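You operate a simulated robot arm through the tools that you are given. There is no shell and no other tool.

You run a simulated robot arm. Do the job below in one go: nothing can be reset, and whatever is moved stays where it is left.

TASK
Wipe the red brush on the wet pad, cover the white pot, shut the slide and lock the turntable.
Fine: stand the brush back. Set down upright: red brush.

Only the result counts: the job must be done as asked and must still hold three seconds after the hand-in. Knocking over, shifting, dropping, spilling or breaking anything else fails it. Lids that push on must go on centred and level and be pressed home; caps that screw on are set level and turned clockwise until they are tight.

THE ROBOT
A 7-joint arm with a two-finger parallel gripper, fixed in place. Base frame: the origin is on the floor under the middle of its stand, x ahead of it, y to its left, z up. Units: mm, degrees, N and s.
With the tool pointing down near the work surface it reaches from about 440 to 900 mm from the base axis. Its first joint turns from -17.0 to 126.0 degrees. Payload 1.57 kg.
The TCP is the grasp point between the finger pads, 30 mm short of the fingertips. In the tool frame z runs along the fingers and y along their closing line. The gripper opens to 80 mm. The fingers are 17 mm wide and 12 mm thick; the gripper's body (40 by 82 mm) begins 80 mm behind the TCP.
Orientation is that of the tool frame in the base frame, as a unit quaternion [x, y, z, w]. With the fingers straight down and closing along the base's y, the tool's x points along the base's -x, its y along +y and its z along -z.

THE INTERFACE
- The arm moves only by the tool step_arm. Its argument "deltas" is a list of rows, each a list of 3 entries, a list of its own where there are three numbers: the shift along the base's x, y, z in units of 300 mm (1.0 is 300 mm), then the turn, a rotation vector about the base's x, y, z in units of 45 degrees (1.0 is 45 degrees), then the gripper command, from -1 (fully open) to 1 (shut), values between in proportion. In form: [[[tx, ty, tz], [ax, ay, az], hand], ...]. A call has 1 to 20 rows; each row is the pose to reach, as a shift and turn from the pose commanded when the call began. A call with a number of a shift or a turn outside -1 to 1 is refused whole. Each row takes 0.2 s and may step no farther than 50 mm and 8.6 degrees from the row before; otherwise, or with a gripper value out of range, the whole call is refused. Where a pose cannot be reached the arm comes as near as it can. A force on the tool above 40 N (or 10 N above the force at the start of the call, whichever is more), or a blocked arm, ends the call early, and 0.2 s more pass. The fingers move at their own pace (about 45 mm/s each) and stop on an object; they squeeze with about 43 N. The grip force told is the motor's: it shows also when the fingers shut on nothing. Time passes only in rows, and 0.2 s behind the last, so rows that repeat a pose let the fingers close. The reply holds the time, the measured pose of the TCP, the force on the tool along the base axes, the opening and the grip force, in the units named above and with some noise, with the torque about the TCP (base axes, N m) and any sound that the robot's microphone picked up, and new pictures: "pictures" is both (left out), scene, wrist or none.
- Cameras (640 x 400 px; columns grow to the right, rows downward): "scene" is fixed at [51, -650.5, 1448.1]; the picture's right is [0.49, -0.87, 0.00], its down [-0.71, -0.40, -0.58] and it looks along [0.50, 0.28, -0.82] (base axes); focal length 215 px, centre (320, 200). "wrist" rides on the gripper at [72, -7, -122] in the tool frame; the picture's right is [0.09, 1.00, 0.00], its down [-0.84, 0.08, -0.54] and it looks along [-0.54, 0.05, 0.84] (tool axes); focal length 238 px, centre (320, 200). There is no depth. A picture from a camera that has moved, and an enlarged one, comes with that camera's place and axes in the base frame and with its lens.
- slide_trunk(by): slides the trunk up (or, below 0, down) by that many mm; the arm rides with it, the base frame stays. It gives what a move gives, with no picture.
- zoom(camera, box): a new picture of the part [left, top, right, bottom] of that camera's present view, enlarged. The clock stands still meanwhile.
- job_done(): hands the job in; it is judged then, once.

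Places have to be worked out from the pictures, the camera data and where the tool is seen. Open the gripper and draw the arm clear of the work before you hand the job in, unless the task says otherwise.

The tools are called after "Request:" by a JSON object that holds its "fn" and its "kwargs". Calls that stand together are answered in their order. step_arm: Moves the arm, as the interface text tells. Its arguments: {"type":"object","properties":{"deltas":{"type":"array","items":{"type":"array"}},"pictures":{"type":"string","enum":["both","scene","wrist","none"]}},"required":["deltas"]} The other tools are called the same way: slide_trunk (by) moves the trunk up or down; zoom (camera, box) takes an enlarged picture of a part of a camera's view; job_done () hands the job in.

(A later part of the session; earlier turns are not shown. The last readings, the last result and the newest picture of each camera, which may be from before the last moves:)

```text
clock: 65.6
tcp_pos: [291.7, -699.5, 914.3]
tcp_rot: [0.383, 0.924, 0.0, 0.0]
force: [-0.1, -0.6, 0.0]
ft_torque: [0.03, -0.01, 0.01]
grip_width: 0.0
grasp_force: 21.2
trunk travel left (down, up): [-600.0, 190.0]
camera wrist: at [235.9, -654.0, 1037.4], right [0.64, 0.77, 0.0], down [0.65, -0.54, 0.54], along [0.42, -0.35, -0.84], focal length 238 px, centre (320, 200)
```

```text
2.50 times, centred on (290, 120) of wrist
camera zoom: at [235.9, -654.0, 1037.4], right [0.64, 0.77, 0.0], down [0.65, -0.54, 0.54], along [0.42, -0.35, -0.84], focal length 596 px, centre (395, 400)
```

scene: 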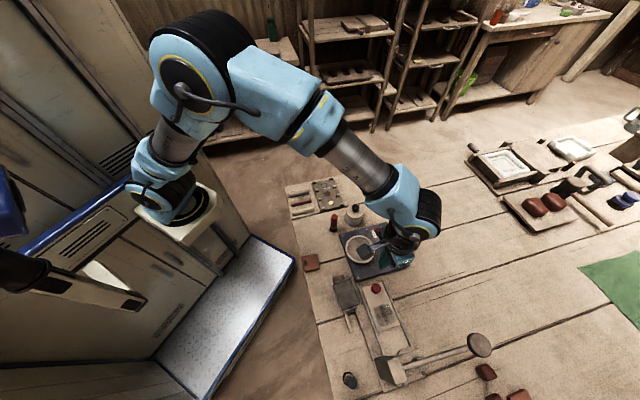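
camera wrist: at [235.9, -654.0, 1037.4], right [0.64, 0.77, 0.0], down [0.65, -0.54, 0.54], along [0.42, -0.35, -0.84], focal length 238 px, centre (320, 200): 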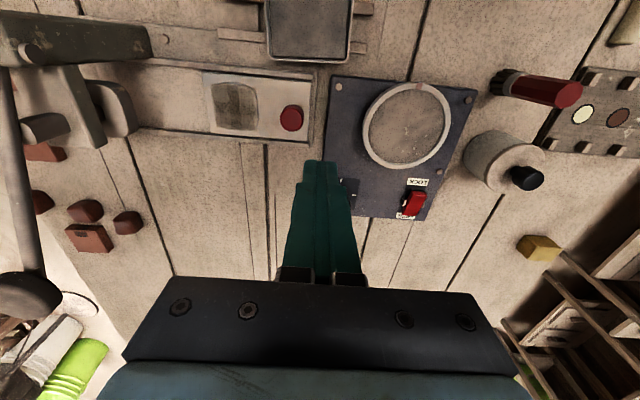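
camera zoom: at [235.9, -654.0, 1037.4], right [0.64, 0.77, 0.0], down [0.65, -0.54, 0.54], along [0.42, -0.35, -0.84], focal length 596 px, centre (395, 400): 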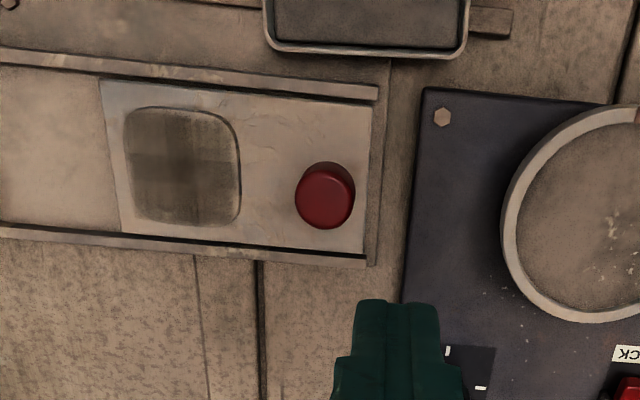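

From directly above, the slide sits at the rail's outer end with its knob at about (267,−719). I place the closed fist 10 mm behind the knob on the slide's axis and descend to TCP z≈775 (tips ≈745, 10 mm above the plate).

Request:
{"fn": "step_arm", "kwargs": {"deltas": [[[0.0023, 0.0213, 0], [0, 0, 0], 1], [[0.0023, 0.0213, -0.13], [0, 0, 0], 1], [[0.0023, 0.0213, -0.26], [0, 0, 0], 1], [[0.0023, 0.0213, -0.36], [0, 0, 0], 1], [[0.0023, 0.0213, -0.42], [0, 0, 0], 1], [[0.0023, 0.0213, -0.42], [0, 0, 0], 1]], "pictures": "wrist"}}

Request:
{"fn": "zoom", "kwargs": {"camera": "scene", "box": [350, 260, 420, 310]}}

Request:
{"fn": "zoom", "kwargs": {"camera": "wrist", "box": [200, 60, 400, 230]}}

```text
clock: 67.0
tcp_pos: [291.0, -693.8, 786.5]
tcp_rot: [0.382, 0.924, 0.0, 0.0]
force: [-0.5, -0.1, -0.9]
ft_torque: [-0.01, 0.01, 0.05]
grip_width: 0.0
grasp_force: 21.3
trunk travel left (down, up): [-600.0, 190.0]
camera wrist: at [236.0, -647.3, 910.1], right [0.64, 0.77, 0.0], down [0.65, -0.54, 0.54], along [0.42, -0.35, -0.84], focal length 238 px, centre (320, 200)
```

wrist: 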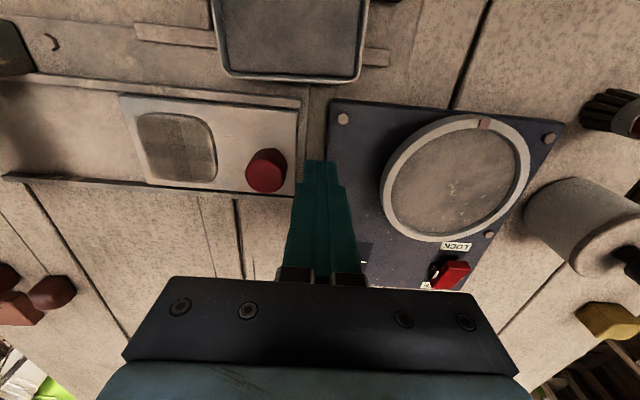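

```text
8.00 times, centred on (385, 285) of scene
camera zoom: at [51.0, -650.5, 1448.1], right [0.49, -0.87, 0.0], down [-0.71, -0.4, -0.58], along [0.5, 0.28, -0.82], focal length 1723 px, centre (-200, -480)
```

zoom: 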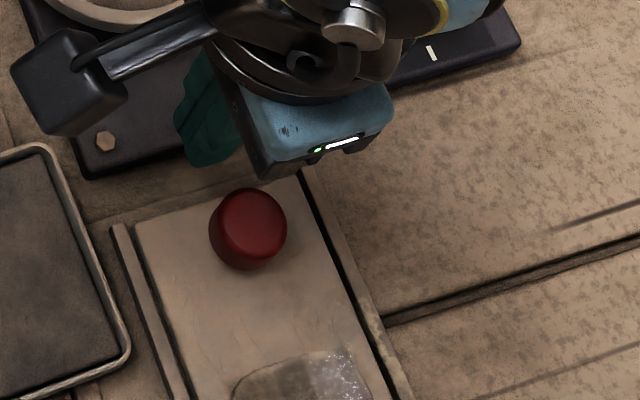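

```text
2.35 times, centred on (300, 145) of wrist
camera zoom: at [236.0, -647.3, 910.1], right [0.64, 0.77, 0.0], down [0.65, -0.54, 0.54], along [0.42, -0.35, -0.84], focal length 561 px, centre (367, 329)
```

zoom: 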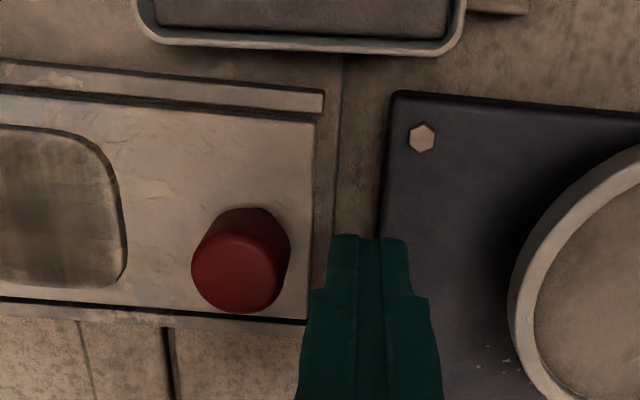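

The fist is lined up behind the knob. I lower another 11 mm and start pushing 40 mm toward the press to confirm the slide moves.

Request:
{"fn": "step_arm", "kwargs": {"deltas": [[[0, 0, -0.02], [0, 0, 0], 1], [[0, 0, -0.038], [0, 0, 0], 1], [[-0.024, -0.024, -0.038], [0, 0, 0], 1], [[-0.047, -0.047, -0.038], [0, 0, 0], 1], [[-0.071, -0.071, -0.038], [0, 0, 0], 1], [[-0.094, -0.094, -0.038], [0, 0, 0], 1], [[-0.094, -0.094, -0.038], [0, 0, 0], 1]], "pictures": "both"}}

Request:
{"fn": "zoom", "kwargs": {"camera": "wrist", "box": [180, 60, 400, 230]}}

```text
clock: 68.6
tcp_pos: [262.8, -723.0, 775.8]
tcp_rot: [0.383, 0.924, -0.001, -0.001]
force: [0.1, 0.7, 0.0]
ft_torque: [0.01, 0.0, 0.02]
grip_width: 0.2
grasp_force: 21.5
trunk travel left (down, up): [-600.0, 190.0]
camera wrist: at [206.9, -677.4, 898.2], right [0.64, 0.77, 0.0], down [0.65, -0.54, 0.54], along [0.42, -0.35, -0.84], focal length 238 px, centre (320, 200)
```

scene: 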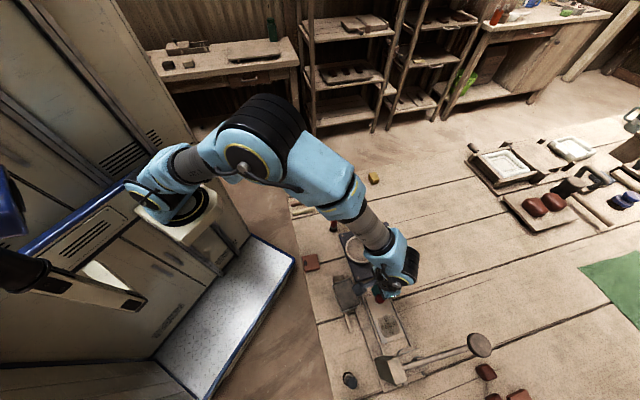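
wrist: 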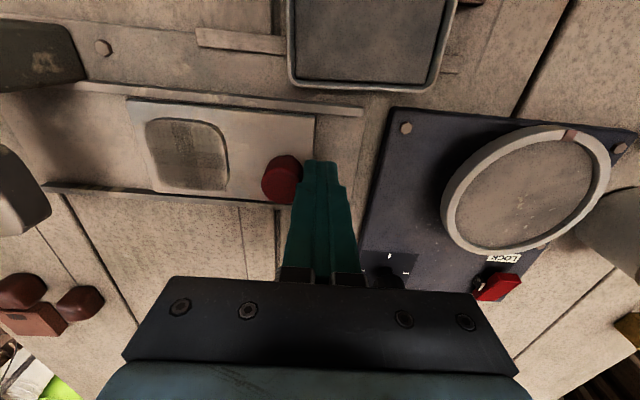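

```text
2.35 times, centred on (290, 145) of wrist
camera zoom: at [206.9, -677.4, 898.2], right [0.64, 0.77, 0.0], down [0.65, -0.54, 0.54], along [0.42, -0.35, -0.84], focal length 561 px, centre (391, 329)
```

zoom: 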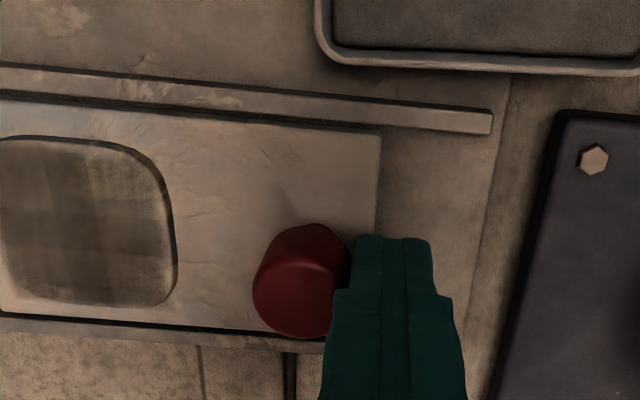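

The slide is moving smoothly ahead of the fist (about 30 mm so far). I push another 45 mm and look again.

Request:
{"fn": "step_arm", "kwargs": {"deltas": [[[-0.022, -0.022, 0], [0, 0, 0], 1], [[-0.045, -0.045, 0], [0, 0, 0], 1], [[-0.067, -0.067, 0], [0, 0, 0], 1], [[-0.09, -0.09, 0], [0, 0, 0], 1], [[-0.106, -0.106, 0], [0, 0, 0], 1], [[-0.106, -0.106, 0], [0, 0, 0], 1]], "pictures": "both"}}

Request:
{"fn": "zoom", "kwargs": {"camera": "wrist", "box": [60, 40, 400, 250]}}

Request:
{"fn": "zoom", "kwargs": {"camera": "scene", "box": [350, 270, 450, 400]}}

```text
clock: 70.0
tcp_pos: [230.4, -753.7, 775.1]
tcp_rot: [0.382, 0.924, -0.001, 0.0]
force: [0.4, 0.7, 0.0]
ft_torque: [0.03, -0.01, -0.01]
grip_width: 0.0
grasp_force: 21.4
trunk travel left (down, up): [-600.0, 190.0]
camera wrist: at [175.1, -707.9, 898.1], right [0.64, 0.77, 0.0], down [0.65, -0.54, 0.54], along [0.42, -0.35, -0.84], focal length 238 px, centre (320, 200)
```

scene: 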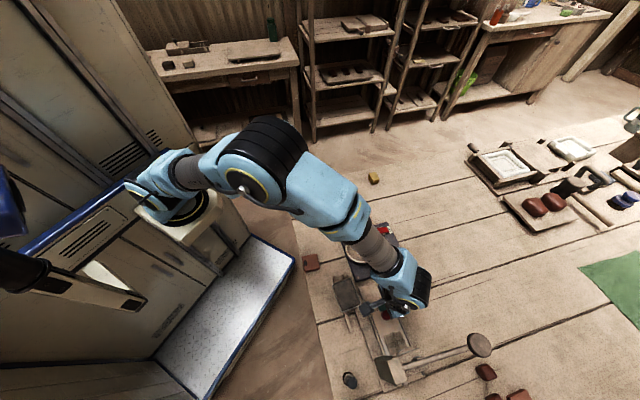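
wrist: 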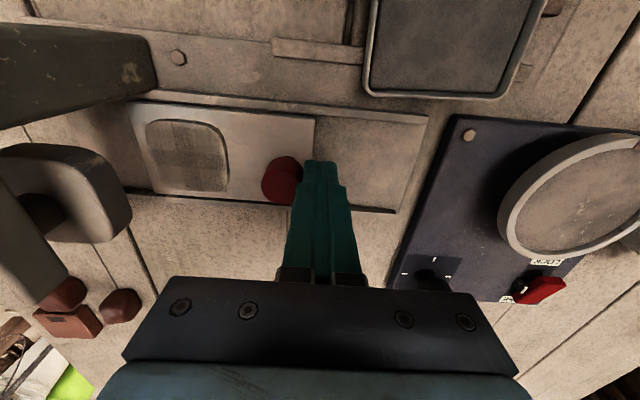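

```text
1.88 times, centred on (230, 145) of wrist
camera zoom: at [175.1, -707.9, 898.1], right [0.64, 0.77, 0.0], down [0.65, -0.54, 0.54], along [0.42, -0.35, -0.84], focal length 449 px, centre (489, 304)
```

zoom: 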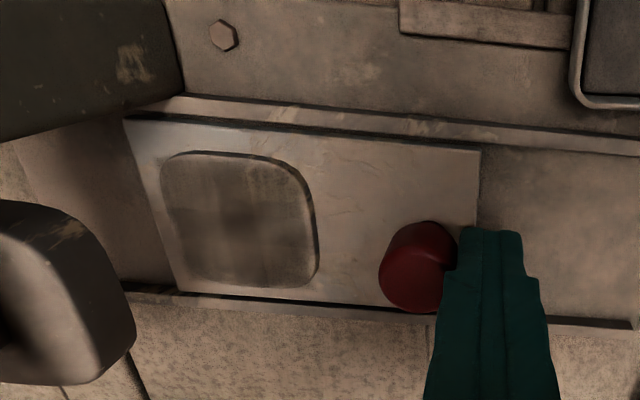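

```text
3.08 times, centred on (400, 335) of scene
camera zoom: at [51.0, -650.5, 1448.1], right [0.49, -0.87, 0.0], down [-0.71, -0.4, -0.58], along [0.5, 0.28, -0.82], focal length 663 px, centre (74, -215)
```

zoom: 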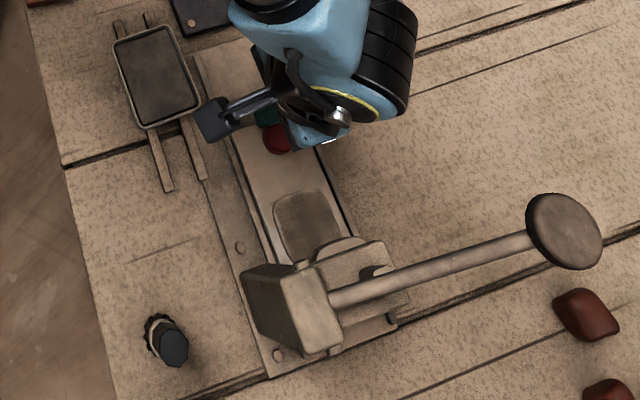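

About 75 mm travelled and the recess is approaching the press head, with the arm still well clear of the column and lever. I keep pushing in smaller steps, watching for the end stop.

Request:
{"fn": "step_arm", "kwargs": {"deltas": [[[-0.018, -0.018, 0], [0, 0, 0], 1], [[-0.036, -0.036, 0], [0, 0, 0], 1], [[-0.053, -0.053, 0], [0, 0, 0], 1], [[-0.07, -0.07, 0], [0, 0, 0], 1], [[-0.07, -0.07, 0], [0, 0, 0], 1]], "pictures": "both"}}

Request:
{"fn": "zoom", "kwargs": {"camera": "wrist", "box": [60, 40, 400, 250]}}

Request:
{"fn": "zoom", "kwargs": {"camera": "scene", "box": [350, 270, 450, 400]}}

```text
clock: 71.2
tcp_pos: [209.6, -776.2, 776.0]
tcp_rot: [0.383, 0.924, -0.001, 0.0]
force: [0.6, 0.1, 1.0]
ft_torque: [-0.01, -0.04, 0.01]
grip_width: 0.0
grasp_force: 21.4
trunk travel left (down, up): [-600.0, 190.0]
camera wrist: at [154.2, -729.7, 898.4], right [0.64, 0.77, 0.0], down [0.65, -0.54, 0.54], along [0.42, -0.35, -0.84], focal length 238 px, centre (320, 200)
```

scene: 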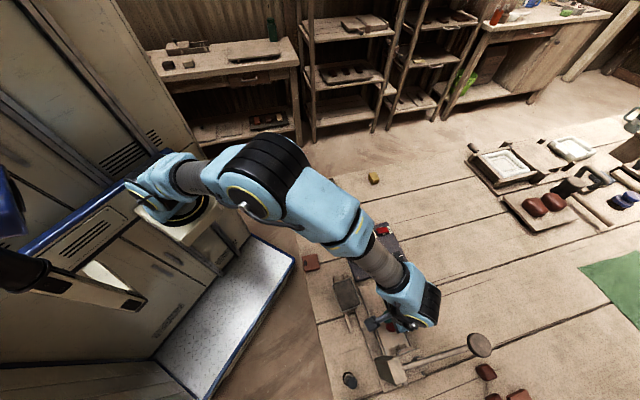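
wrist: 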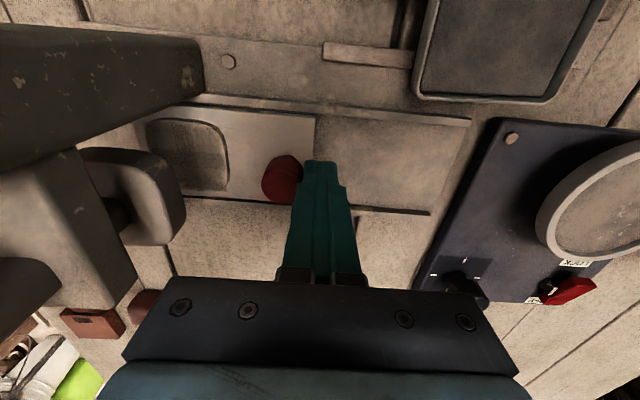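

```text
1.88 times, centred on (230, 145) of wrist
camera zoom: at [154.2, -729.7, 898.4], right [0.64, 0.77, 0.0], down [0.65, -0.54, 0.54], along [0.42, -0.35, -0.84], focal length 449 px, centre (489, 304)
```

zoom: 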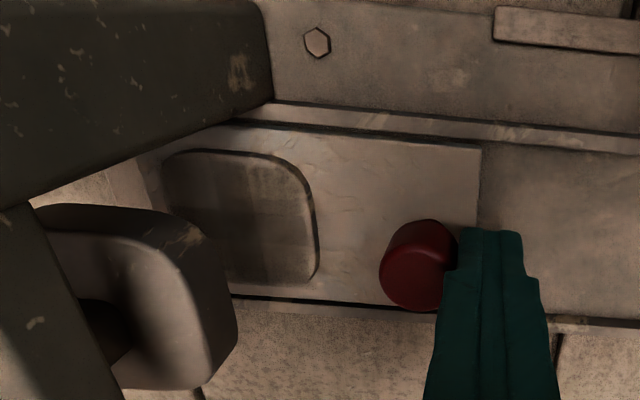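

```text
3.08 times, centred on (400, 335) of scene
camera zoom: at [51.0, -650.5, 1448.1], right [0.49, -0.87, 0.0], down [-0.71, -0.4, -0.58], along [0.5, 0.28, -0.82], focal length 663 px, centre (74, -215)
```

zoom: 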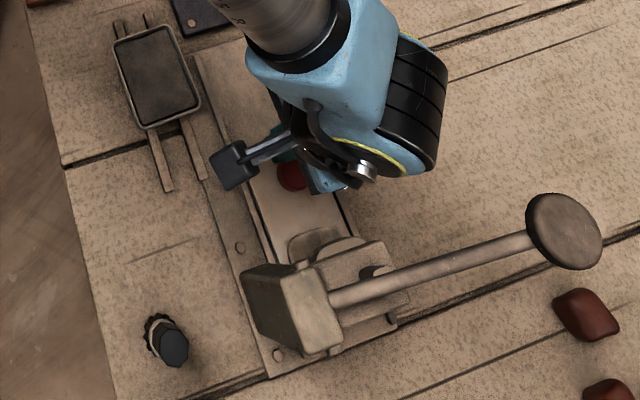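

Around 106 mm travelled with no resistance yet, and the recess is nearly under the press head. I continue in 5 mm steps.

Request:
{"fn": "step_arm", "kwargs": {"deltas": [[[-0.01, -0.01, 0], [0, 0, 0], 1], [[-0.02, -0.02, 0], [0, 0, 0], 1], [[-0.03, -0.03, 0], [0, 0, 0], 1], [[-0.03, -0.03, 0], [0, 0, 0], 1]], "pictures": "both"}}

Request:
{"fn": "zoom", "kwargs": {"camera": "wrist", "box": [60, 40, 400, 250]}}

Request:
{"fn": "zoom", "kwargs": {"camera": "scene", "box": [360, 300, 440, 390]}}

```text
clock: 72.2
tcp_pos: [203.1, -780.2, 774.2]
tcp_rot: [0.382, 0.924, 0.002, 0.0]
force: [15.7, 33.7, 8.0]
ft_torque: [0.32, -0.14, -0.03]
grip_width: 0.1
grasp_force: 21.4
trunk travel left (down, up): [-600.0, 190.0]
camera wrist: at [148.3, -736.0, 897.6], right [0.64, 0.77, 0.01], down [0.65, -0.54, 0.54], along [0.42, -0.34, -0.84], focal length 238 px, centre (320, 200)
```

scene: 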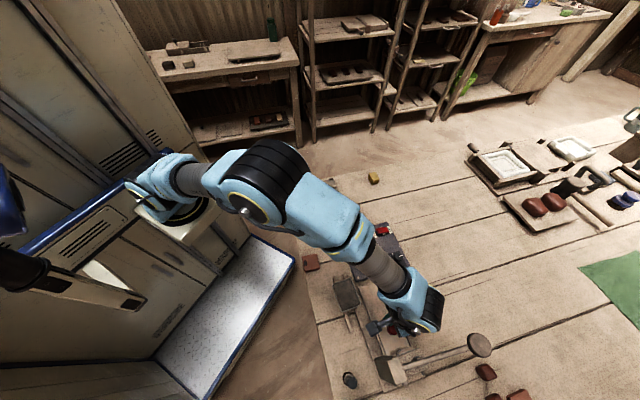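
wrist: 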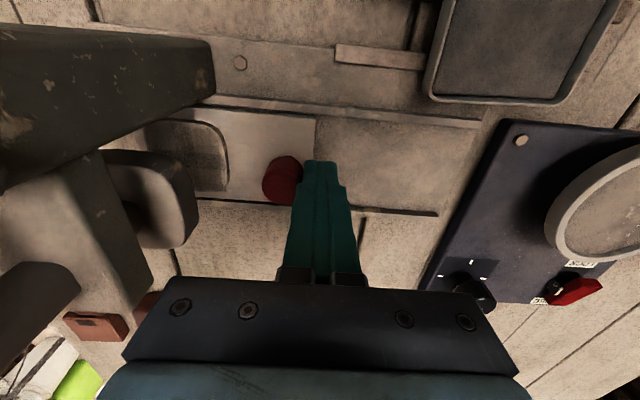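

```text
1.88 times, centred on (230, 145) of wrist
camera zoom: at [148.3, -736.0, 897.6], right [0.64, 0.77, 0.01], down [0.65, -0.54, 0.54], along [0.42, -0.34, -0.84], focal length 449 px, centre (489, 304)
```

zoom: 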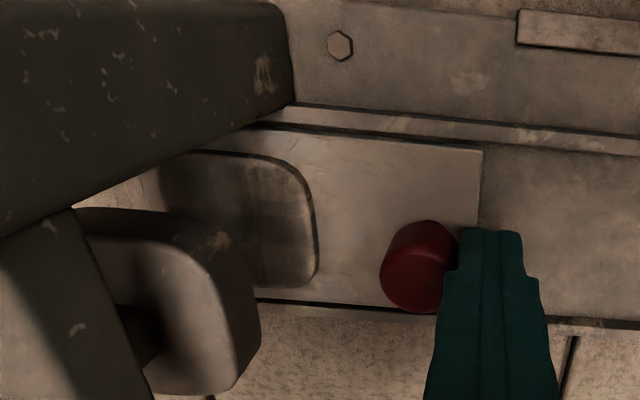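

```text
4.44 times, centred on (400, 345) of scene
camera zoom: at [51.0, -650.5, 1448.1], right [0.49, -0.87, 0.0], down [-0.71, -0.4, -0.58], along [0.5, 0.28, -0.82], focal length 957 px, centre (-36, -444)
```

zoom: 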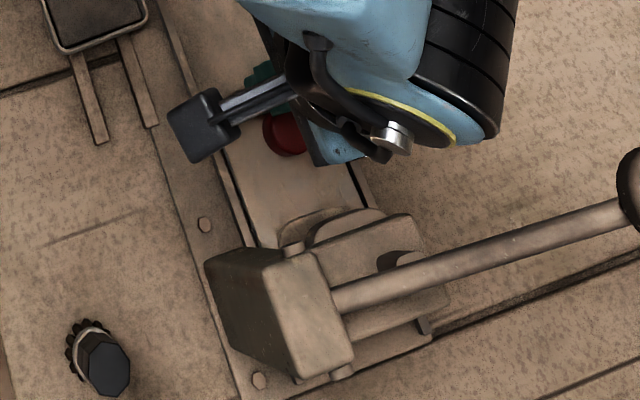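

Resistance rose to 37 N after about 113 mm of travel, so the slide is against its stop under the press. I back the fist off and check whether the slide stays shut.

Request:
{"fn": "step_arm", "kwargs": {"deltas": [[[0.02, 0.02, 0], [0, 0, 0], 1], [[0.05, 0.05, 0], [0, 0, 0], 1], [[0.09, 0.09, 0.02], [0, 0, 0], 1], [[0.13, 0.13, 0.1], [0, 0, 0], 1], [[0.18, 0.18, 0.2], [0, 0, 0], 1], [[0.18, 0.18, 0.3], [0, 0, 0], 1], [[0.18, 0.18, 0.4], [0, 0, 0], 1], [[0.18, 0.18, 0.4], [0, 0, 0], 1]], "pictures": "both"}}

Request:
{"fn": "zoom", "kwargs": {"camera": "scene", "box": [350, 270, 440, 390]}}

Request:
{"fn": "zoom", "kwargs": {"camera": "wrist", "box": [60, 20, 400, 230]}}

```text
clock: 74.0
tcp_pos: [259.7, -729.6, 897.2]
tcp_rot: [0.383, 0.924, 0.0, 0.0]
force: [0.1, 1.0, 0.7]
ft_torque: [0.0, -0.01, 0.03]
grip_width: 0.0
grasp_force: 21.3
trunk travel left (down, up): [-600.0, 190.0]
camera wrist: at [202.8, -682.8, 1019.7], right [0.64, 0.77, 0.0], down [0.65, -0.54, 0.54], along [0.42, -0.35, -0.84], focal length 238 px, centre (320, 200)
```

scene: 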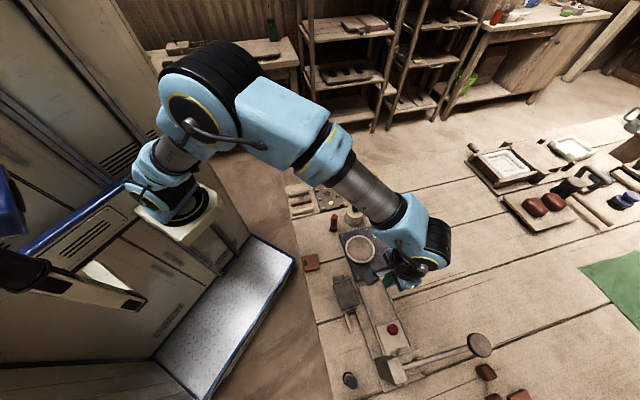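
wrist: 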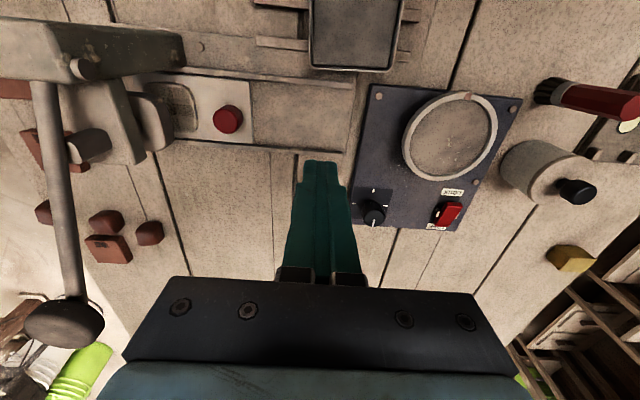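

```text
3.33 times, centred on (395, 330) of scene
camera zoom: at [51.0, -650.5, 1448.1], right [0.49, -0.87, 0.0], down [-0.71, -0.4, -0.58], along [0.5, 0.28, -0.82], focal length 718 px, centre (70, -233)
```

zoom: 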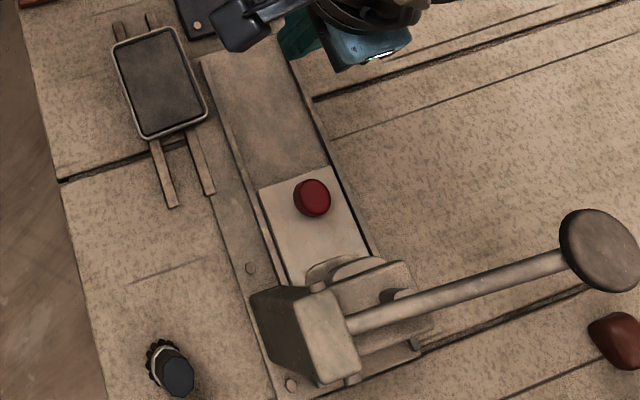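

```text
1.88 times, centred on (230, 125) of wrist
camera zoom: at [202.8, -682.8, 1019.7], right [0.64, 0.77, 0.0], down [0.65, -0.54, 0.54], along [0.42, -0.35, -0.84], focal length 449 px, centre (489, 341)
```

zoom: 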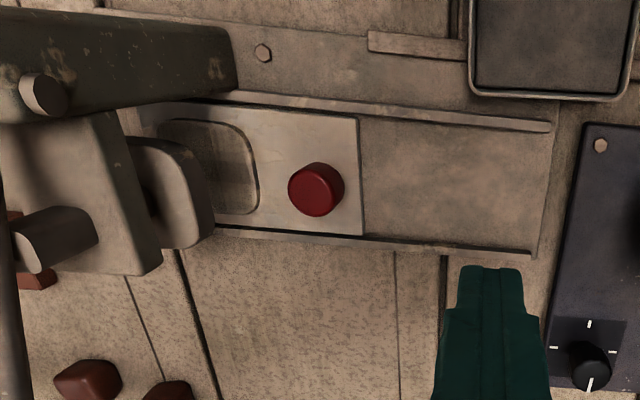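

The slide stays in with its recess under the press head. Now the turntable lock: I move above the rocker at about (470,−664) with the fist closed and look closely.

Request:
{"fn": "step_arm", "kwargs": {"deltas": [[[0.12, 0.037, 0], [0, 0, 0], 1], [[0.24, 0.075, 0], [0, 0, 0], 1], [[0.36, 0.112, 0], [0, 0, 0], 1], [[0.48, 0.15, 0], [0, 0, 0], 1], [[0.6, 0.187, 0], [0, 0, 0], 1], [[0.7, 0.218, 0], [0, 0, 0], 1], [[0.7, 0.218, 0], [0, 0, 0], 1]], "pictures": "wrist"}}

Request:
{"fn": "zoom", "kwargs": {"camera": "wrist", "box": [270, 80, 370, 180]}}

Request:
{"fn": "zoom", "kwargs": {"camera": "scene", "box": [325, 195, 405, 250]}}

```text
clock: 75.6
tcp_pos: [465.9, -664.5, 897.3]
tcp_rot: [0.382, 0.924, 0.0, 0.001]
force: [0.6, 0.4, -1.2]
ft_torque: [0.02, -0.02, 0.01]
grip_width: 0.1
grasp_force: 20.9
trunk travel left (down, up): [-600.0, 190.0]
camera wrist: at [409.6, -618.9, 1020.1], right [0.64, 0.77, 0.0], down [0.65, -0.54, 0.54], along [0.42, -0.35, -0.84], focal length 238 px, centre (320, 200)
```

wrist: 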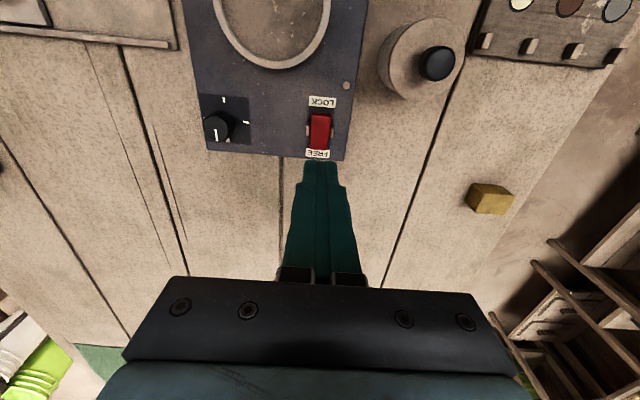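

```text
4.00 times, centred on (320, 130) of wrist
camera zoom: at [409.6, -618.9, 1020.1], right [0.64, 0.77, 0.0], down [0.65, -0.54, 0.54], along [0.42, -0.35, -0.84], focal length 953 px, centre (320, 480)
```

zoom: 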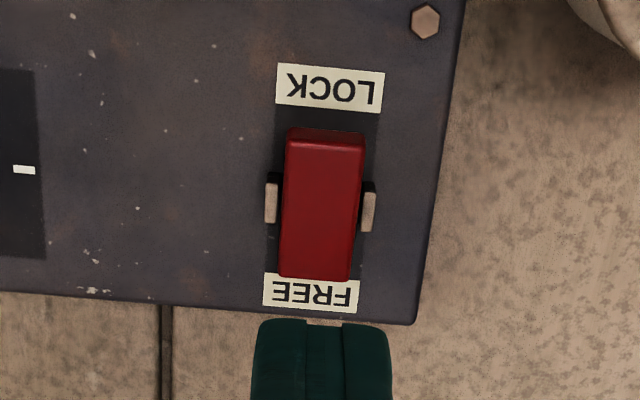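

```text
7.27 times, centred on (365, 222) of scene
camera zoom: at [51.0, -650.5, 1448.1], right [0.49, -0.87, 0.0], down [-0.71, -0.4, -0.58], along [0.5, 0.28, -0.82], focal length 1566 px, centre (-7, 36)
```

zoom: 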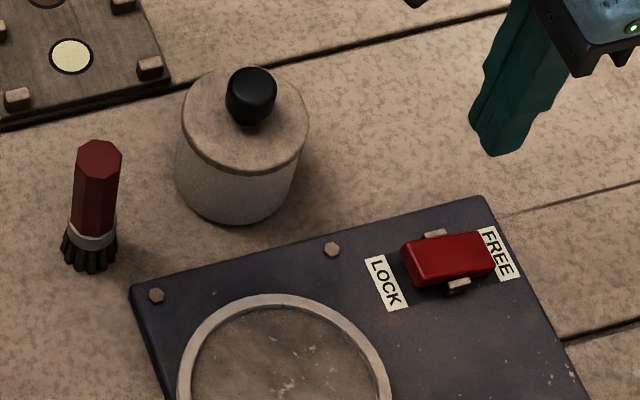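

The rocker's LOCK end edge is at about (460,−658) and the fist is already over a point 9 mm inside it. I descend to just above it.

Request:
{"fn": "step_arm", "kwargs": {"deltas": [[[0.003, 0, -0.12], [0, 0, 0], 1], [[0.003, 0, -0.24], [0, 0, 0], 1], [[0.003, 0, -0.33], [0, 0, 0], 1], [[0.003, 0, -0.357], [0, 0, 0], 1], [[0.003, 0, -0.357], [0, 0, 0], 1]], "pictures": "wrist"}}

Request:
{"fn": "zoom", "kwargs": {"camera": "wrist", "box": [260, 80, 380, 200]}}

Request:
{"fn": "zoom", "kwargs": {"camera": "scene", "box": [365, 210, 405, 245]}}

```text
clock: 76.8
tcp_pos: [464.5, -665.3, 788.6]
tcp_rot: [0.382, 0.924, 0.0, 0.0]
force: [-0.1, 0.2, 0.5]
ft_torque: [0.01, 0.0, -0.01]
grip_width: 0.0
grasp_force: 21.5
trunk travel left (down, up): [-600.0, 190.0]
camera wrist: at [409.3, -619.0, 911.5], right [0.64, 0.77, 0.0], down [0.65, -0.54, 0.54], along [0.42, -0.35, -0.84], focal length 238 px, centre (320, 200)
```

wrist: 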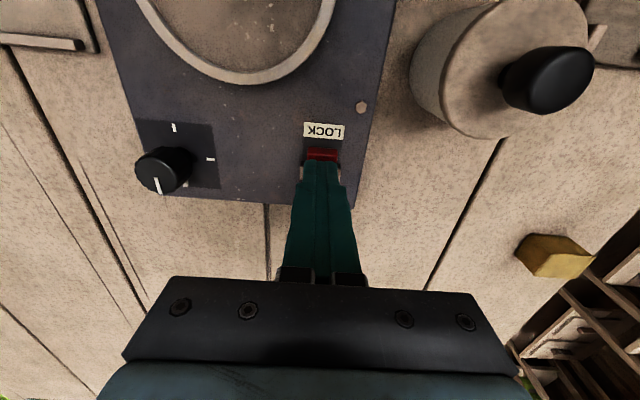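

```text
3.33 times, centred on (320, 140) of wrist
camera zoom: at [409.3, -619.0, 911.5], right [0.64, 0.77, 0.0], down [0.65, -0.54, 0.54], along [0.42, -0.35, -0.84], focal length 794 px, centre (320, 400)
```

zoom: 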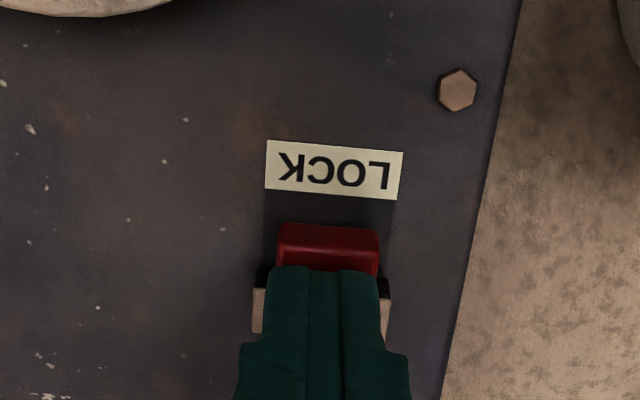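

```text
11.43 times, centred on (385, 228) of scene
camera zoom: at [51.0, -650.5, 1448.1], right [0.49, -0.87, 0.0], down [-0.71, -0.4, -0.58], along [0.5, 0.28, -0.82], focal length 2461 px, centre (-423, -114)
```

zoom: 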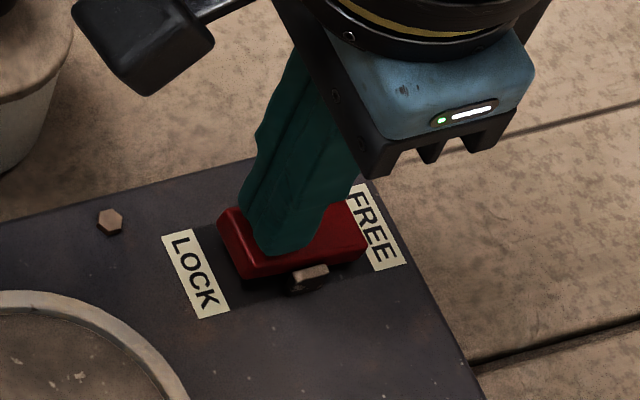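

The fist is right over the LOCK half of the rocker. I press down in small steps, watching force and sound.

Request:
{"fn": "step_arm", "kwargs": {"deltas": [[[0, 0, -0.012], [0, 0, 0], 1], [[0, 0, -0.024], [0, 0, 0], 1], [[0, 0, -0.034], [0, 0, 0], 1], [[0, 0, -0.043], [0, 0, 0], 1], [[0, 0, -0.05], [0, 0, 0], 1], [[0, 0, -0.05], [0, 0, 0], 1]], "pictures": "wrist"}}

Request:
{"fn": "zoom", "kwargs": {"camera": "scene", "box": [365, 210, 405, 245]}}

```text
clock: 77.9
tcp_pos: [465.2, -665.2, 779.3]
tcp_rot: [0.383, 0.924, -0.001, 0.002]
force: [-6.4, 11.9, 22.3]
ft_torque: [0.27, 0.08, 0.0]
grip_width: 0.0
grasp_force: 21.1
trunk travel left (down, up): [-600.0, 190.0]
stopped in row 5: the force on the tool passed its limit at 43 N (the readings are from after the stop); the commanded pose is now the measured one
camera wrist: at [409.1, -618.4, 902.0], right [0.64, 0.77, 0.0], down [0.65, -0.54, 0.54], along [0.42, -0.35, -0.84], focal length 238 px, centre (320, 200)
```

wrist: 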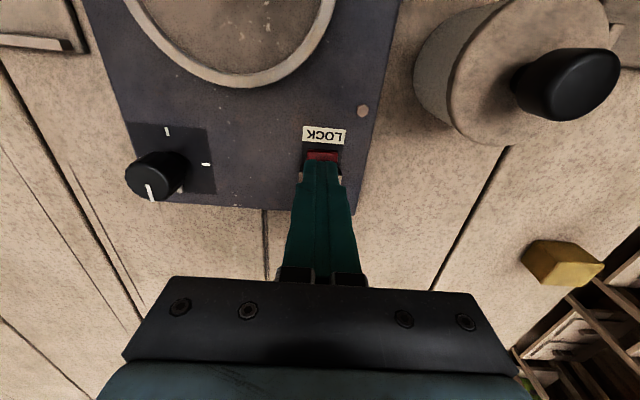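

```text
11.43 times, centred on (385, 228) of scene
camera zoom: at [51.0, -650.5, 1448.1], right [0.49, -0.87, 0.0], down [-0.71, -0.4, -0.58], along [0.5, 0.28, -0.82], focal length 2461 px, centre (-423, -114)
```

zoom: 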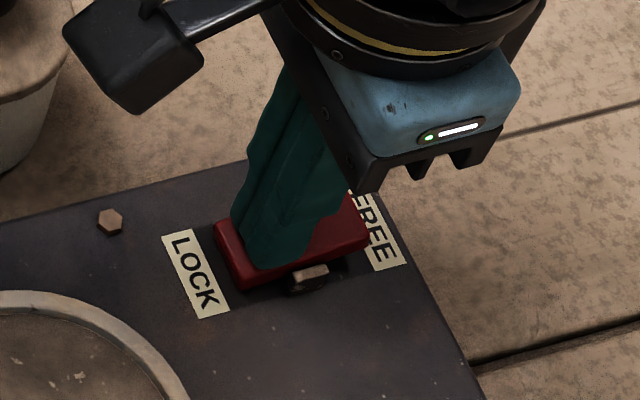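

The rocker tilted partly, but the flat tip is too close to the pivot for good leverage. I lift, shift 8 mm toward the LOCK edge and press again.

Request:
{"fn": "step_arm", "kwargs": {"deltas": [[[0, 0, 0.02], [0, 0, 0], 1], [[0, 0, 0.035], [0, 0, 0], 1], [[-0.019, 0.019, 0.035], [0, 0, 0], 1], [[-0.019, 0.019, 0.035], [0, 0, 0], 1]], "pictures": "wrist"}}

Request:
{"fn": "zoom", "kwargs": {"camera": "scene", "box": [365, 210, 405, 245]}}

Request:
{"fn": "zoom", "kwargs": {"camera": "wrist", "box": [260, 80, 380, 200]}}

```text
clock: 78.9
tcp_pos: [460.2, -660.1, 788.1]
tcp_rot: [0.383, 0.924, -0.001, 0.001]
force: [0.0, -0.3, -0.6]
ft_torque: [0.0, 0.03, 0.01]
grip_width: 0.0
grasp_force: 21.3
trunk travel left (down, up): [-600.0, 190.0]
camera wrist: at [403.6, -614.8, 910.2], right [0.64, 0.77, 0.0], down [0.65, -0.54, 0.54], along [0.42, -0.35, -0.84], focal length 238 px, centre (320, 200)
```

wrist: 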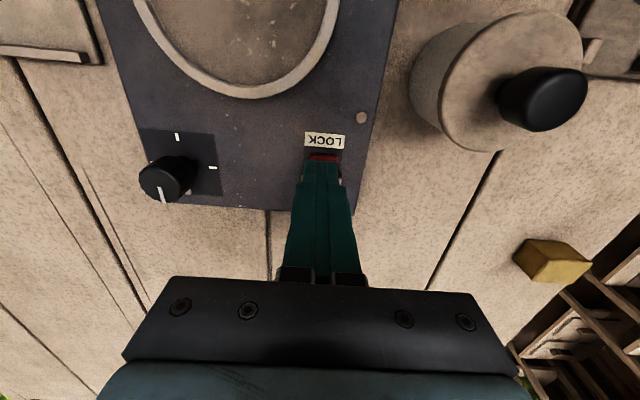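

```text
11.43 times, centred on (385, 228) of scene
camera zoom: at [51.0, -650.5, 1448.1], right [0.49, -0.87, 0.0], down [-0.71, -0.4, -0.58], along [0.5, 0.28, -0.82], focal length 2461 px, centre (-423, -114)
```

zoom: 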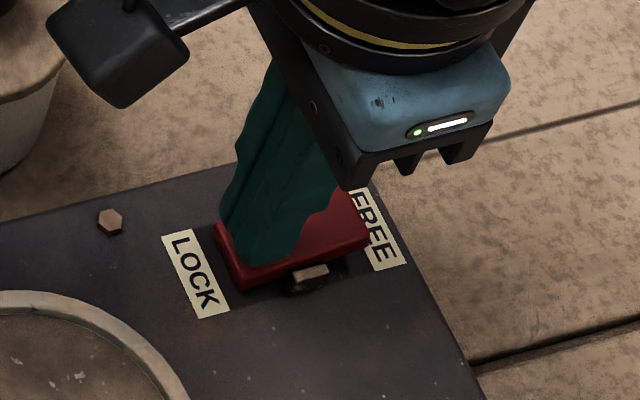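

```text
3.33 times, centred on (320, 140) of wrist
camera zoom: at [403.6, -614.8, 910.2], right [0.64, 0.77, 0.0], down [0.65, -0.54, 0.54], along [0.42, -0.35, -0.84], focal length 794 px, centre (320, 400)
```

zoom: 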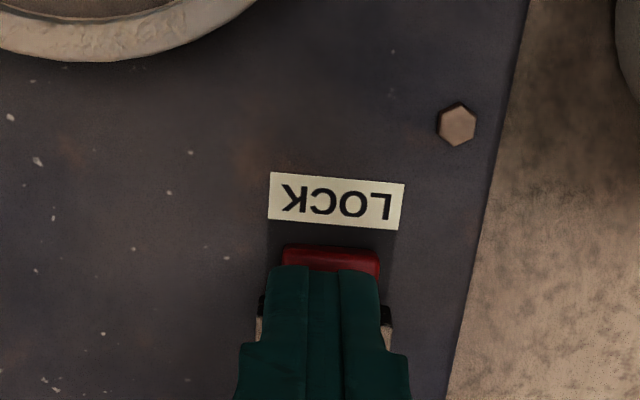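

The rocker held its partial tilt. I now press at the new spot near the LOCK edge.

Request:
{"fn": "step_arm", "kwargs": {"deltas": [[[0, 0, -0.015], [0, 0, 0], 1], [[0, 0, -0.03], [0, 0, 0], 1], [[0, 0, -0.038], [0, 0, 0], 1], [[0, 0, -0.046], [0, 0, 0], 1], [[0, 0, -0.054], [0, 0, 0], 1], [[0, 0, -0.054], [0, 0, 0], 1]], "pictures": "wrist"}}

Request:
{"fn": "zoom", "kwargs": {"camera": "scene", "box": [365, 210, 405, 245]}}

```text
clock: 80.1
tcp_pos: [460.6, -659.4, 778.4]
tcp_rot: [0.382, 0.924, -0.002, 0.004]
force: [-6.3, 13.7, 22.8]
ft_torque: [0.29, 0.01, -0.01]
grip_width: 0.2
grasp_force: 21.0
trunk travel left (down, up): [-600.0, 190.0]
stopped in row 5: the force on the tool passed its limit at 44 N (the readings are from after the stop); the commanded pose is now the measured one
camera wrist: at [403.7, -613.4, 900.2], right [0.64, 0.77, 0.0], down [0.64, -0.53, 0.55], along [0.42, -0.35, -0.84], focal length 238 px, centre (320, 200)
```

wrist: 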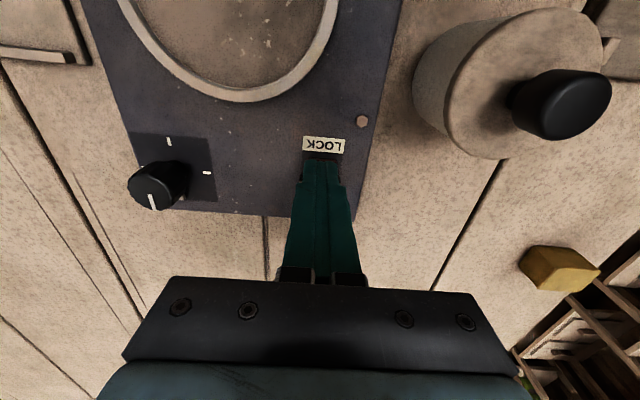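

```text
11.43 times, centred on (385, 228) of scene
camera zoom: at [51.0, -650.5, 1448.1], right [0.49, -0.87, 0.0], down [-0.71, -0.4, -0.58], along [0.5, 0.28, -0.82], focal length 2461 px, centre (-423, -114)
```

zoom: 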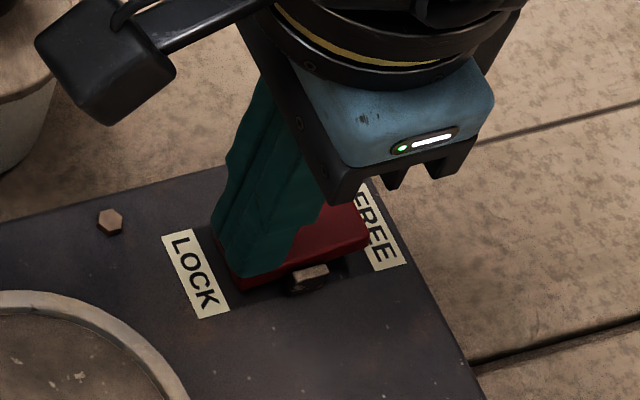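

It stops hard again at the same height, so the rocker may already be fully over. I raise the hand clear and inspect it.

Request:
{"fn": "step_arm", "kwargs": {"deltas": [[[0, 0, 0.05], [0, 0, 0], 1], [[0, 0, 0.15], [0, 0, 0], 1], [[-0.05, 0.05, 0.28], [0, 0, 0], 1], [[-0.1, 0.1, 0.4], [0, 0, 0], 1], [[-0.15, 0.15, 0.45], [0, 0, 0], 1], [[-0.2, 0.2, 0.45], [0, 0, 0], 1], [[-0.2, 0.2, 0.45], [0, 0, 0], 1]], "pictures": "both"}}

Request:
{"fn": "zoom", "kwargs": {"camera": "scene", "box": [368, 218, 403, 243]}}

Request:
{"fn": "zoom", "kwargs": {"camera": "wrist", "box": [270, 120, 370, 220]}}

```text
clock: 81.7
tcp_pos: [400.5, -599.5, 910.3]
tcp_rot: [0.383, 0.924, -0.001, 0.003]
force: [0.8, -0.1, -0.2]
ft_torque: [0.02, -0.02, 0.02]
grip_width: 0.0
grasp_force: 21.2
trunk travel left (down, up): [-600.0, 190.0]
camera wrist: at [344.2, -553.3, 1032.0], right [0.64, 0.77, 0.0], down [0.64, -0.53, 0.55], along [0.42, -0.35, -0.84], focal length 238 px, centre (320, 200)
```

scene: 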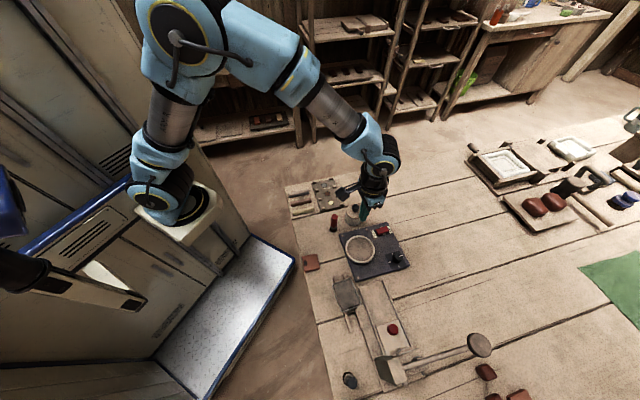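
wrist: 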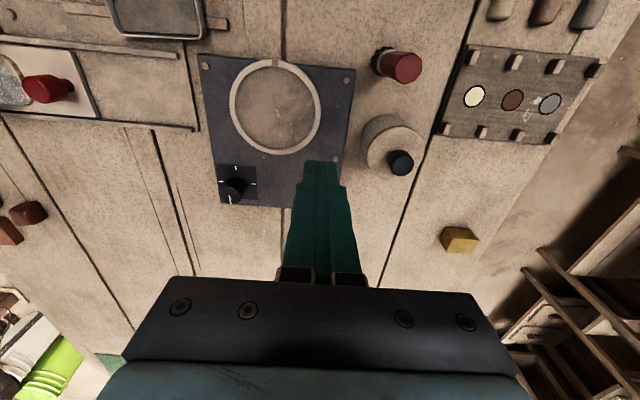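

```text
16.00 times, centred on (386, 230) of scene
camera zoom: at [51.0, -650.5, 1448.1], right [0.49, -0.87, 0.0], down [-0.71, -0.4, -0.58], along [0.5, 0.28, -0.82], focal length 3446 px, centre (-728, -288)
```

zoom: 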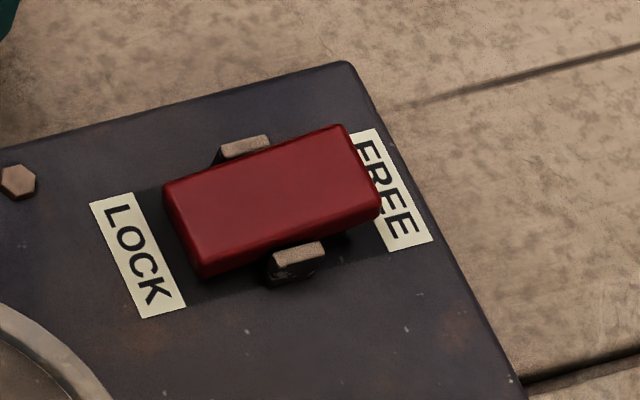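

```text
4.00 times, centred on (320, 170) of wrist
camera zoom: at [344.2, -553.3, 1032.0], right [0.64, 0.77, 0.0], down [0.64, -0.53, 0.55], along [0.42, -0.35, -0.84], focal length 953 px, centre (320, 320)
```

zoom: 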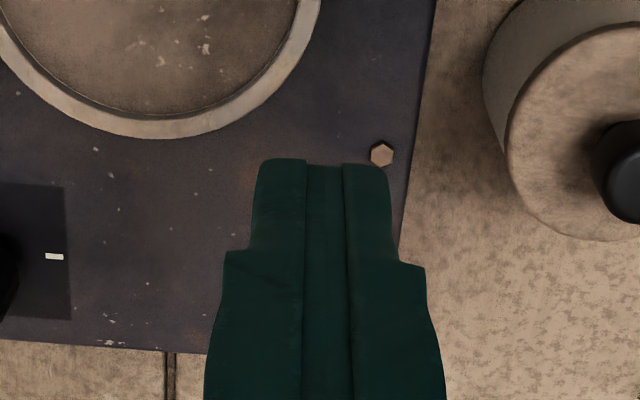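

The scene view shows the rocker now tilted the other way: FREE end raised, LOCK end down. I open the fingers to view it between them and verify the tilt from the wrist camera as well.

Request:
{"fn": "step_arm", "kwargs": {"deltas": [[[0, 0, 0], [0, 0, 0], -1], [[0.03, -0.03, 0], [0, 0, 0], -1], [[0.06, -0.06, 0], [0, 0, 0], -1], [[0.06, -0.06, 0], [0, 0, 0], -1], [[0.06, -0.06, 0], [0, 0, 0], -1]], "pictures": "wrist"}}

Request:
{"fn": "zoom", "kwargs": {"camera": "wrist", "box": [285, 120, 355, 220]}}

```text
clock: 82.9
tcp_pos: [421.0, -618.5, 909.3]
tcp_rot: [0.383, 0.924, -0.002, 0.004]
force: [0.3, 0.1, 0.7]
ft_torque: [0.01, -0.04, -0.02]
grip_width: 80.0
grasp_force: 0.1
trunk travel left (down, up): [-600.0, 190.0]
camera wrist: at [363.0, -571.8, 1032.2], right [0.64, 0.77, 0.0], down [0.64, -0.53, 0.55], along [0.42, -0.35, -0.84], focal length 238 px, centre (320, 200)
```

wrist: 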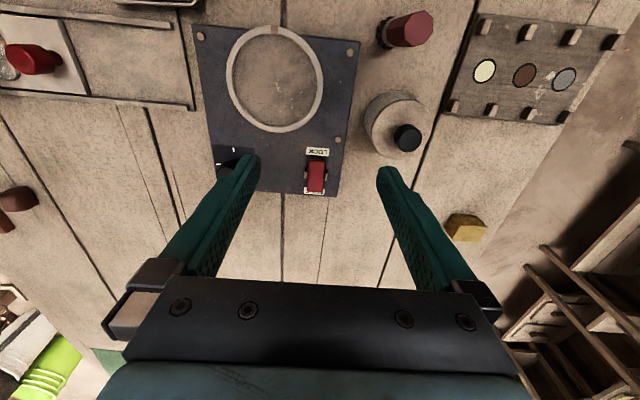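

```text
4.00 times, centred on (320, 170) of wrist
camera zoom: at [363.0, -571.8, 1032.2], right [0.64, 0.77, 0.0], down [0.64, -0.53, 0.55], along [0.42, -0.35, -0.84], focal length 953 px, centre (320, 320)
```

zoom: 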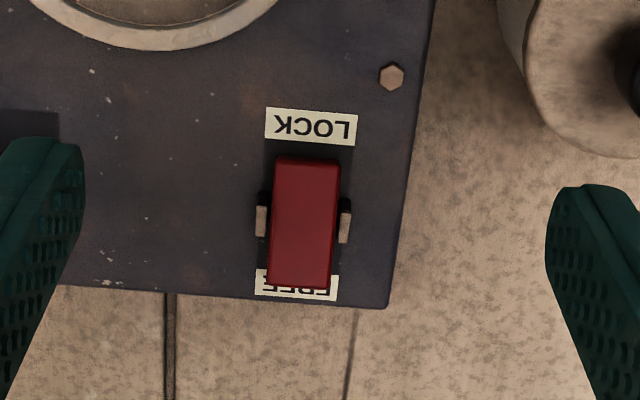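

Triangulation confirms the flip: LOCK end now at ≈740, FREE end at ≈751, so the turntable is locked. As a last check I return to the slide and nudge its knob again gently, to make sure it is right at its stop.

Request:
{"fn": "step_arm", "kwargs": {"deltas": [[[-0.114, -0.084, 0], [0, 0, 0], 0], [[-0.228, -0.168, 0], [0, 0, 0], 1], [[-0.342, -0.252, 0], [0, 0, 0], 1], [[-0.456, -0.335, 0], [0, 0, 0], 1], [[-0.57, -0.419, 0], [0, 0, 0], 1], [[-0.68, -0.5, 0], [0, 0, 0], 1], [[-0.68, -0.5, -0.1], [0, 0, 0], 1], [[-0.68, -0.5, -0.1], [0, 0, 0], 1]], "pictures": "wrist"}}

Request:
{"fn": "zoom", "kwargs": {"camera": "wrist", "box": [160, 40, 400, 200]}}

```text
clock: 84.7
tcp_pos: [216.8, -769.5, 881.1]
tcp_rot: [0.382, 0.924, -0.002, 0.003]
force: [0.2, -0.1, 0.5]
ft_torque: [0.01, 0.0, -0.01]
grip_width: 0.0
grasp_force: 21.2
trunk travel left (down, up): [-600.0, 190.0]
camera wrist: at [160.3, -723.8, 1003.7], right [0.64, 0.77, 0.0], down [0.64, -0.53, 0.55], along [0.42, -0.35, -0.84], focal length 238 px, centre (320, 200)
```

wrist: 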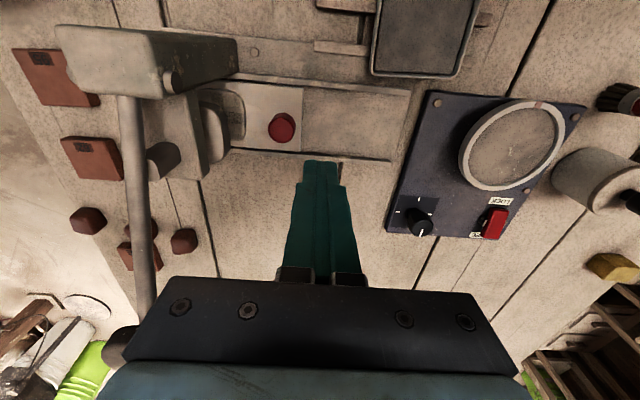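

```text
2.50 times, centred on (280, 120) of wrist
camera zoom: at [160.3, -723.8, 1003.7], right [0.64, 0.77, 0.0], down [0.64, -0.53, 0.55], along [0.42, -0.35, -0.84], focal length 596 px, centre (420, 400)
```

zoom: 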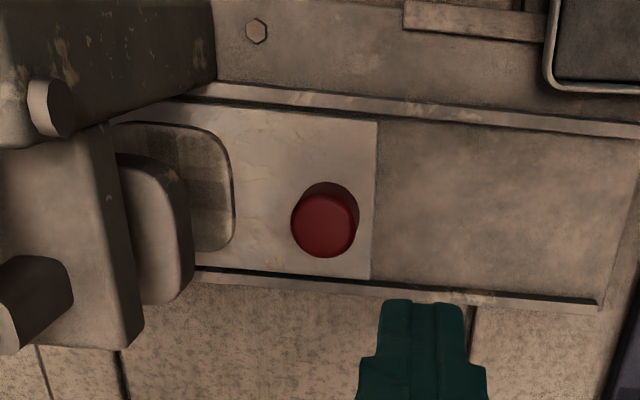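

The knob sits at about (191,−798). I descend behind it with the fist, as before.

Request:
{"fn": "step_arm", "kwargs": {"deltas": [[[0.004, 0.003, -0.12], [0, 0, 0], 1], [[0.004, 0.003, -0.24], [0, 0, 0], 1], [[0.004, 0.003, -0.32], [0, 0, 0], 1], [[0.004, 0.003, -0.35], [0, 0, 0], 1], [[0.004, 0.003, -0.35], [0, 0, 0], 1]], "pictures": "wrist"}}

Request:
{"fn": "zoom", "kwargs": {"camera": "wrist", "box": [160, 60, 400, 220]}}

```text
clock: 85.9
tcp_pos: [216.3, -768.4, 776.8]
tcp_rot: [0.383, 0.924, -0.002, 0.004]
force: [0.1, -0.2, 0.4]
ft_torque: [0.02, -0.03, 0.02]
grip_width: 0.2
grasp_force: 21.5
trunk travel left (down, up): [-600.0, 190.0]
camera wrist: at [160.7, -723.0, 898.8], right [0.64, 0.77, 0.0], down [0.64, -0.53, 0.55], along [0.42, -0.35, -0.84], focal length 238 px, centre (320, 200)
```

wrist: 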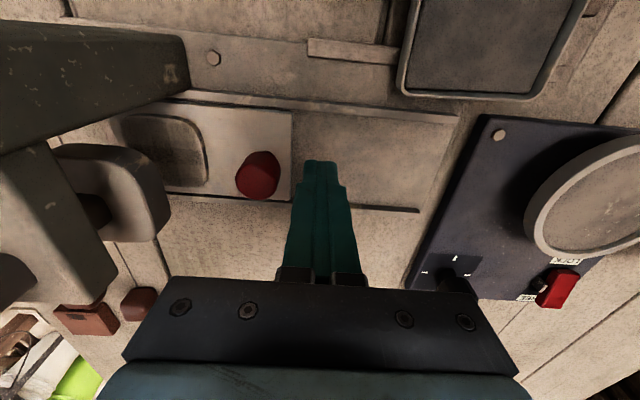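

```text
2.50 times, centred on (280, 140) of wrist
camera zoom: at [160.7, -723.0, 898.8], right [0.64, 0.77, 0.0], down [0.64, -0.53, 0.55], along [0.42, -0.35, -0.84], focal length 596 px, centre (420, 350)
```

zoom: 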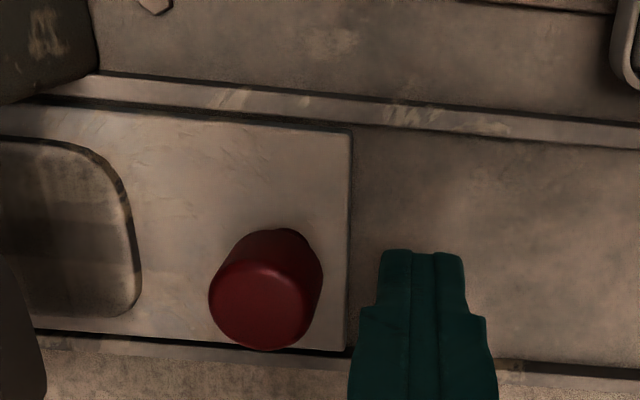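

Request:
{"fn": "step_arm", "kwargs": {"deltas": [[[-0.012, -0.012, 0], [0, 0, 0], 1], [[-0.024, -0.024, 0], [0, 0, 0], 1], [[-0.03, -0.03, 0], [0, 0, 0], 1], [[-0.03, -0.03, 0], [0, 0, 0], 1]], "pictures": "none"}}

Request:
{"fn": "step_arm", "kwargs": {"deltas": [[[-0.005, -0.005, 0], [0, 0, 0], 1], [[-0.008, -0.008, 0], [0, 0, 0], 1], [[-0.008, -0.008, 0], [0, 0, 0], 1]], "pictures": "wrist"}}

```text
clock: 86.9
tcp_pos: [207.3, -776.1, 775.3]
tcp_rot: [0.383, 0.924, -0.003, 0.004]
force: [-0.4, -0.4, -0.6]
ft_torque: [-0.02, 0.0, -0.01]
grip_width: 0.0
grasp_force: 21.5
trunk travel left (down, up): [-600.0, 190.0]
```

```text
clock: 87.7
tcp_pos: [205.5, -779.4, 774.9]
tcp_rot: [0.382, 0.924, -0.002, 0.002]
force: [-0.5, -0.7, 0.8]
ft_torque: [-0.04, 0.01, 0.01]
grip_width: 0.0
grasp_force: 20.9
trunk travel left (down, up): [-600.0, 190.0]
camera wrist: at [148.7, -732.6, 897.9], right [0.64, 0.77, 0.0], down [0.64, -0.53, 0.55], along [0.42, -0.35, -0.84], focal length 238 px, centre (320, 200)
```

wrist: 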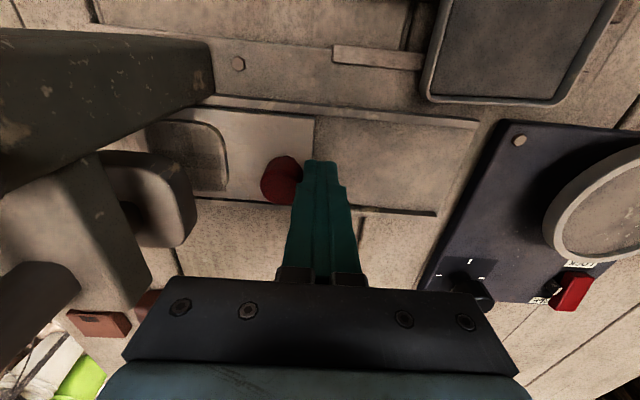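

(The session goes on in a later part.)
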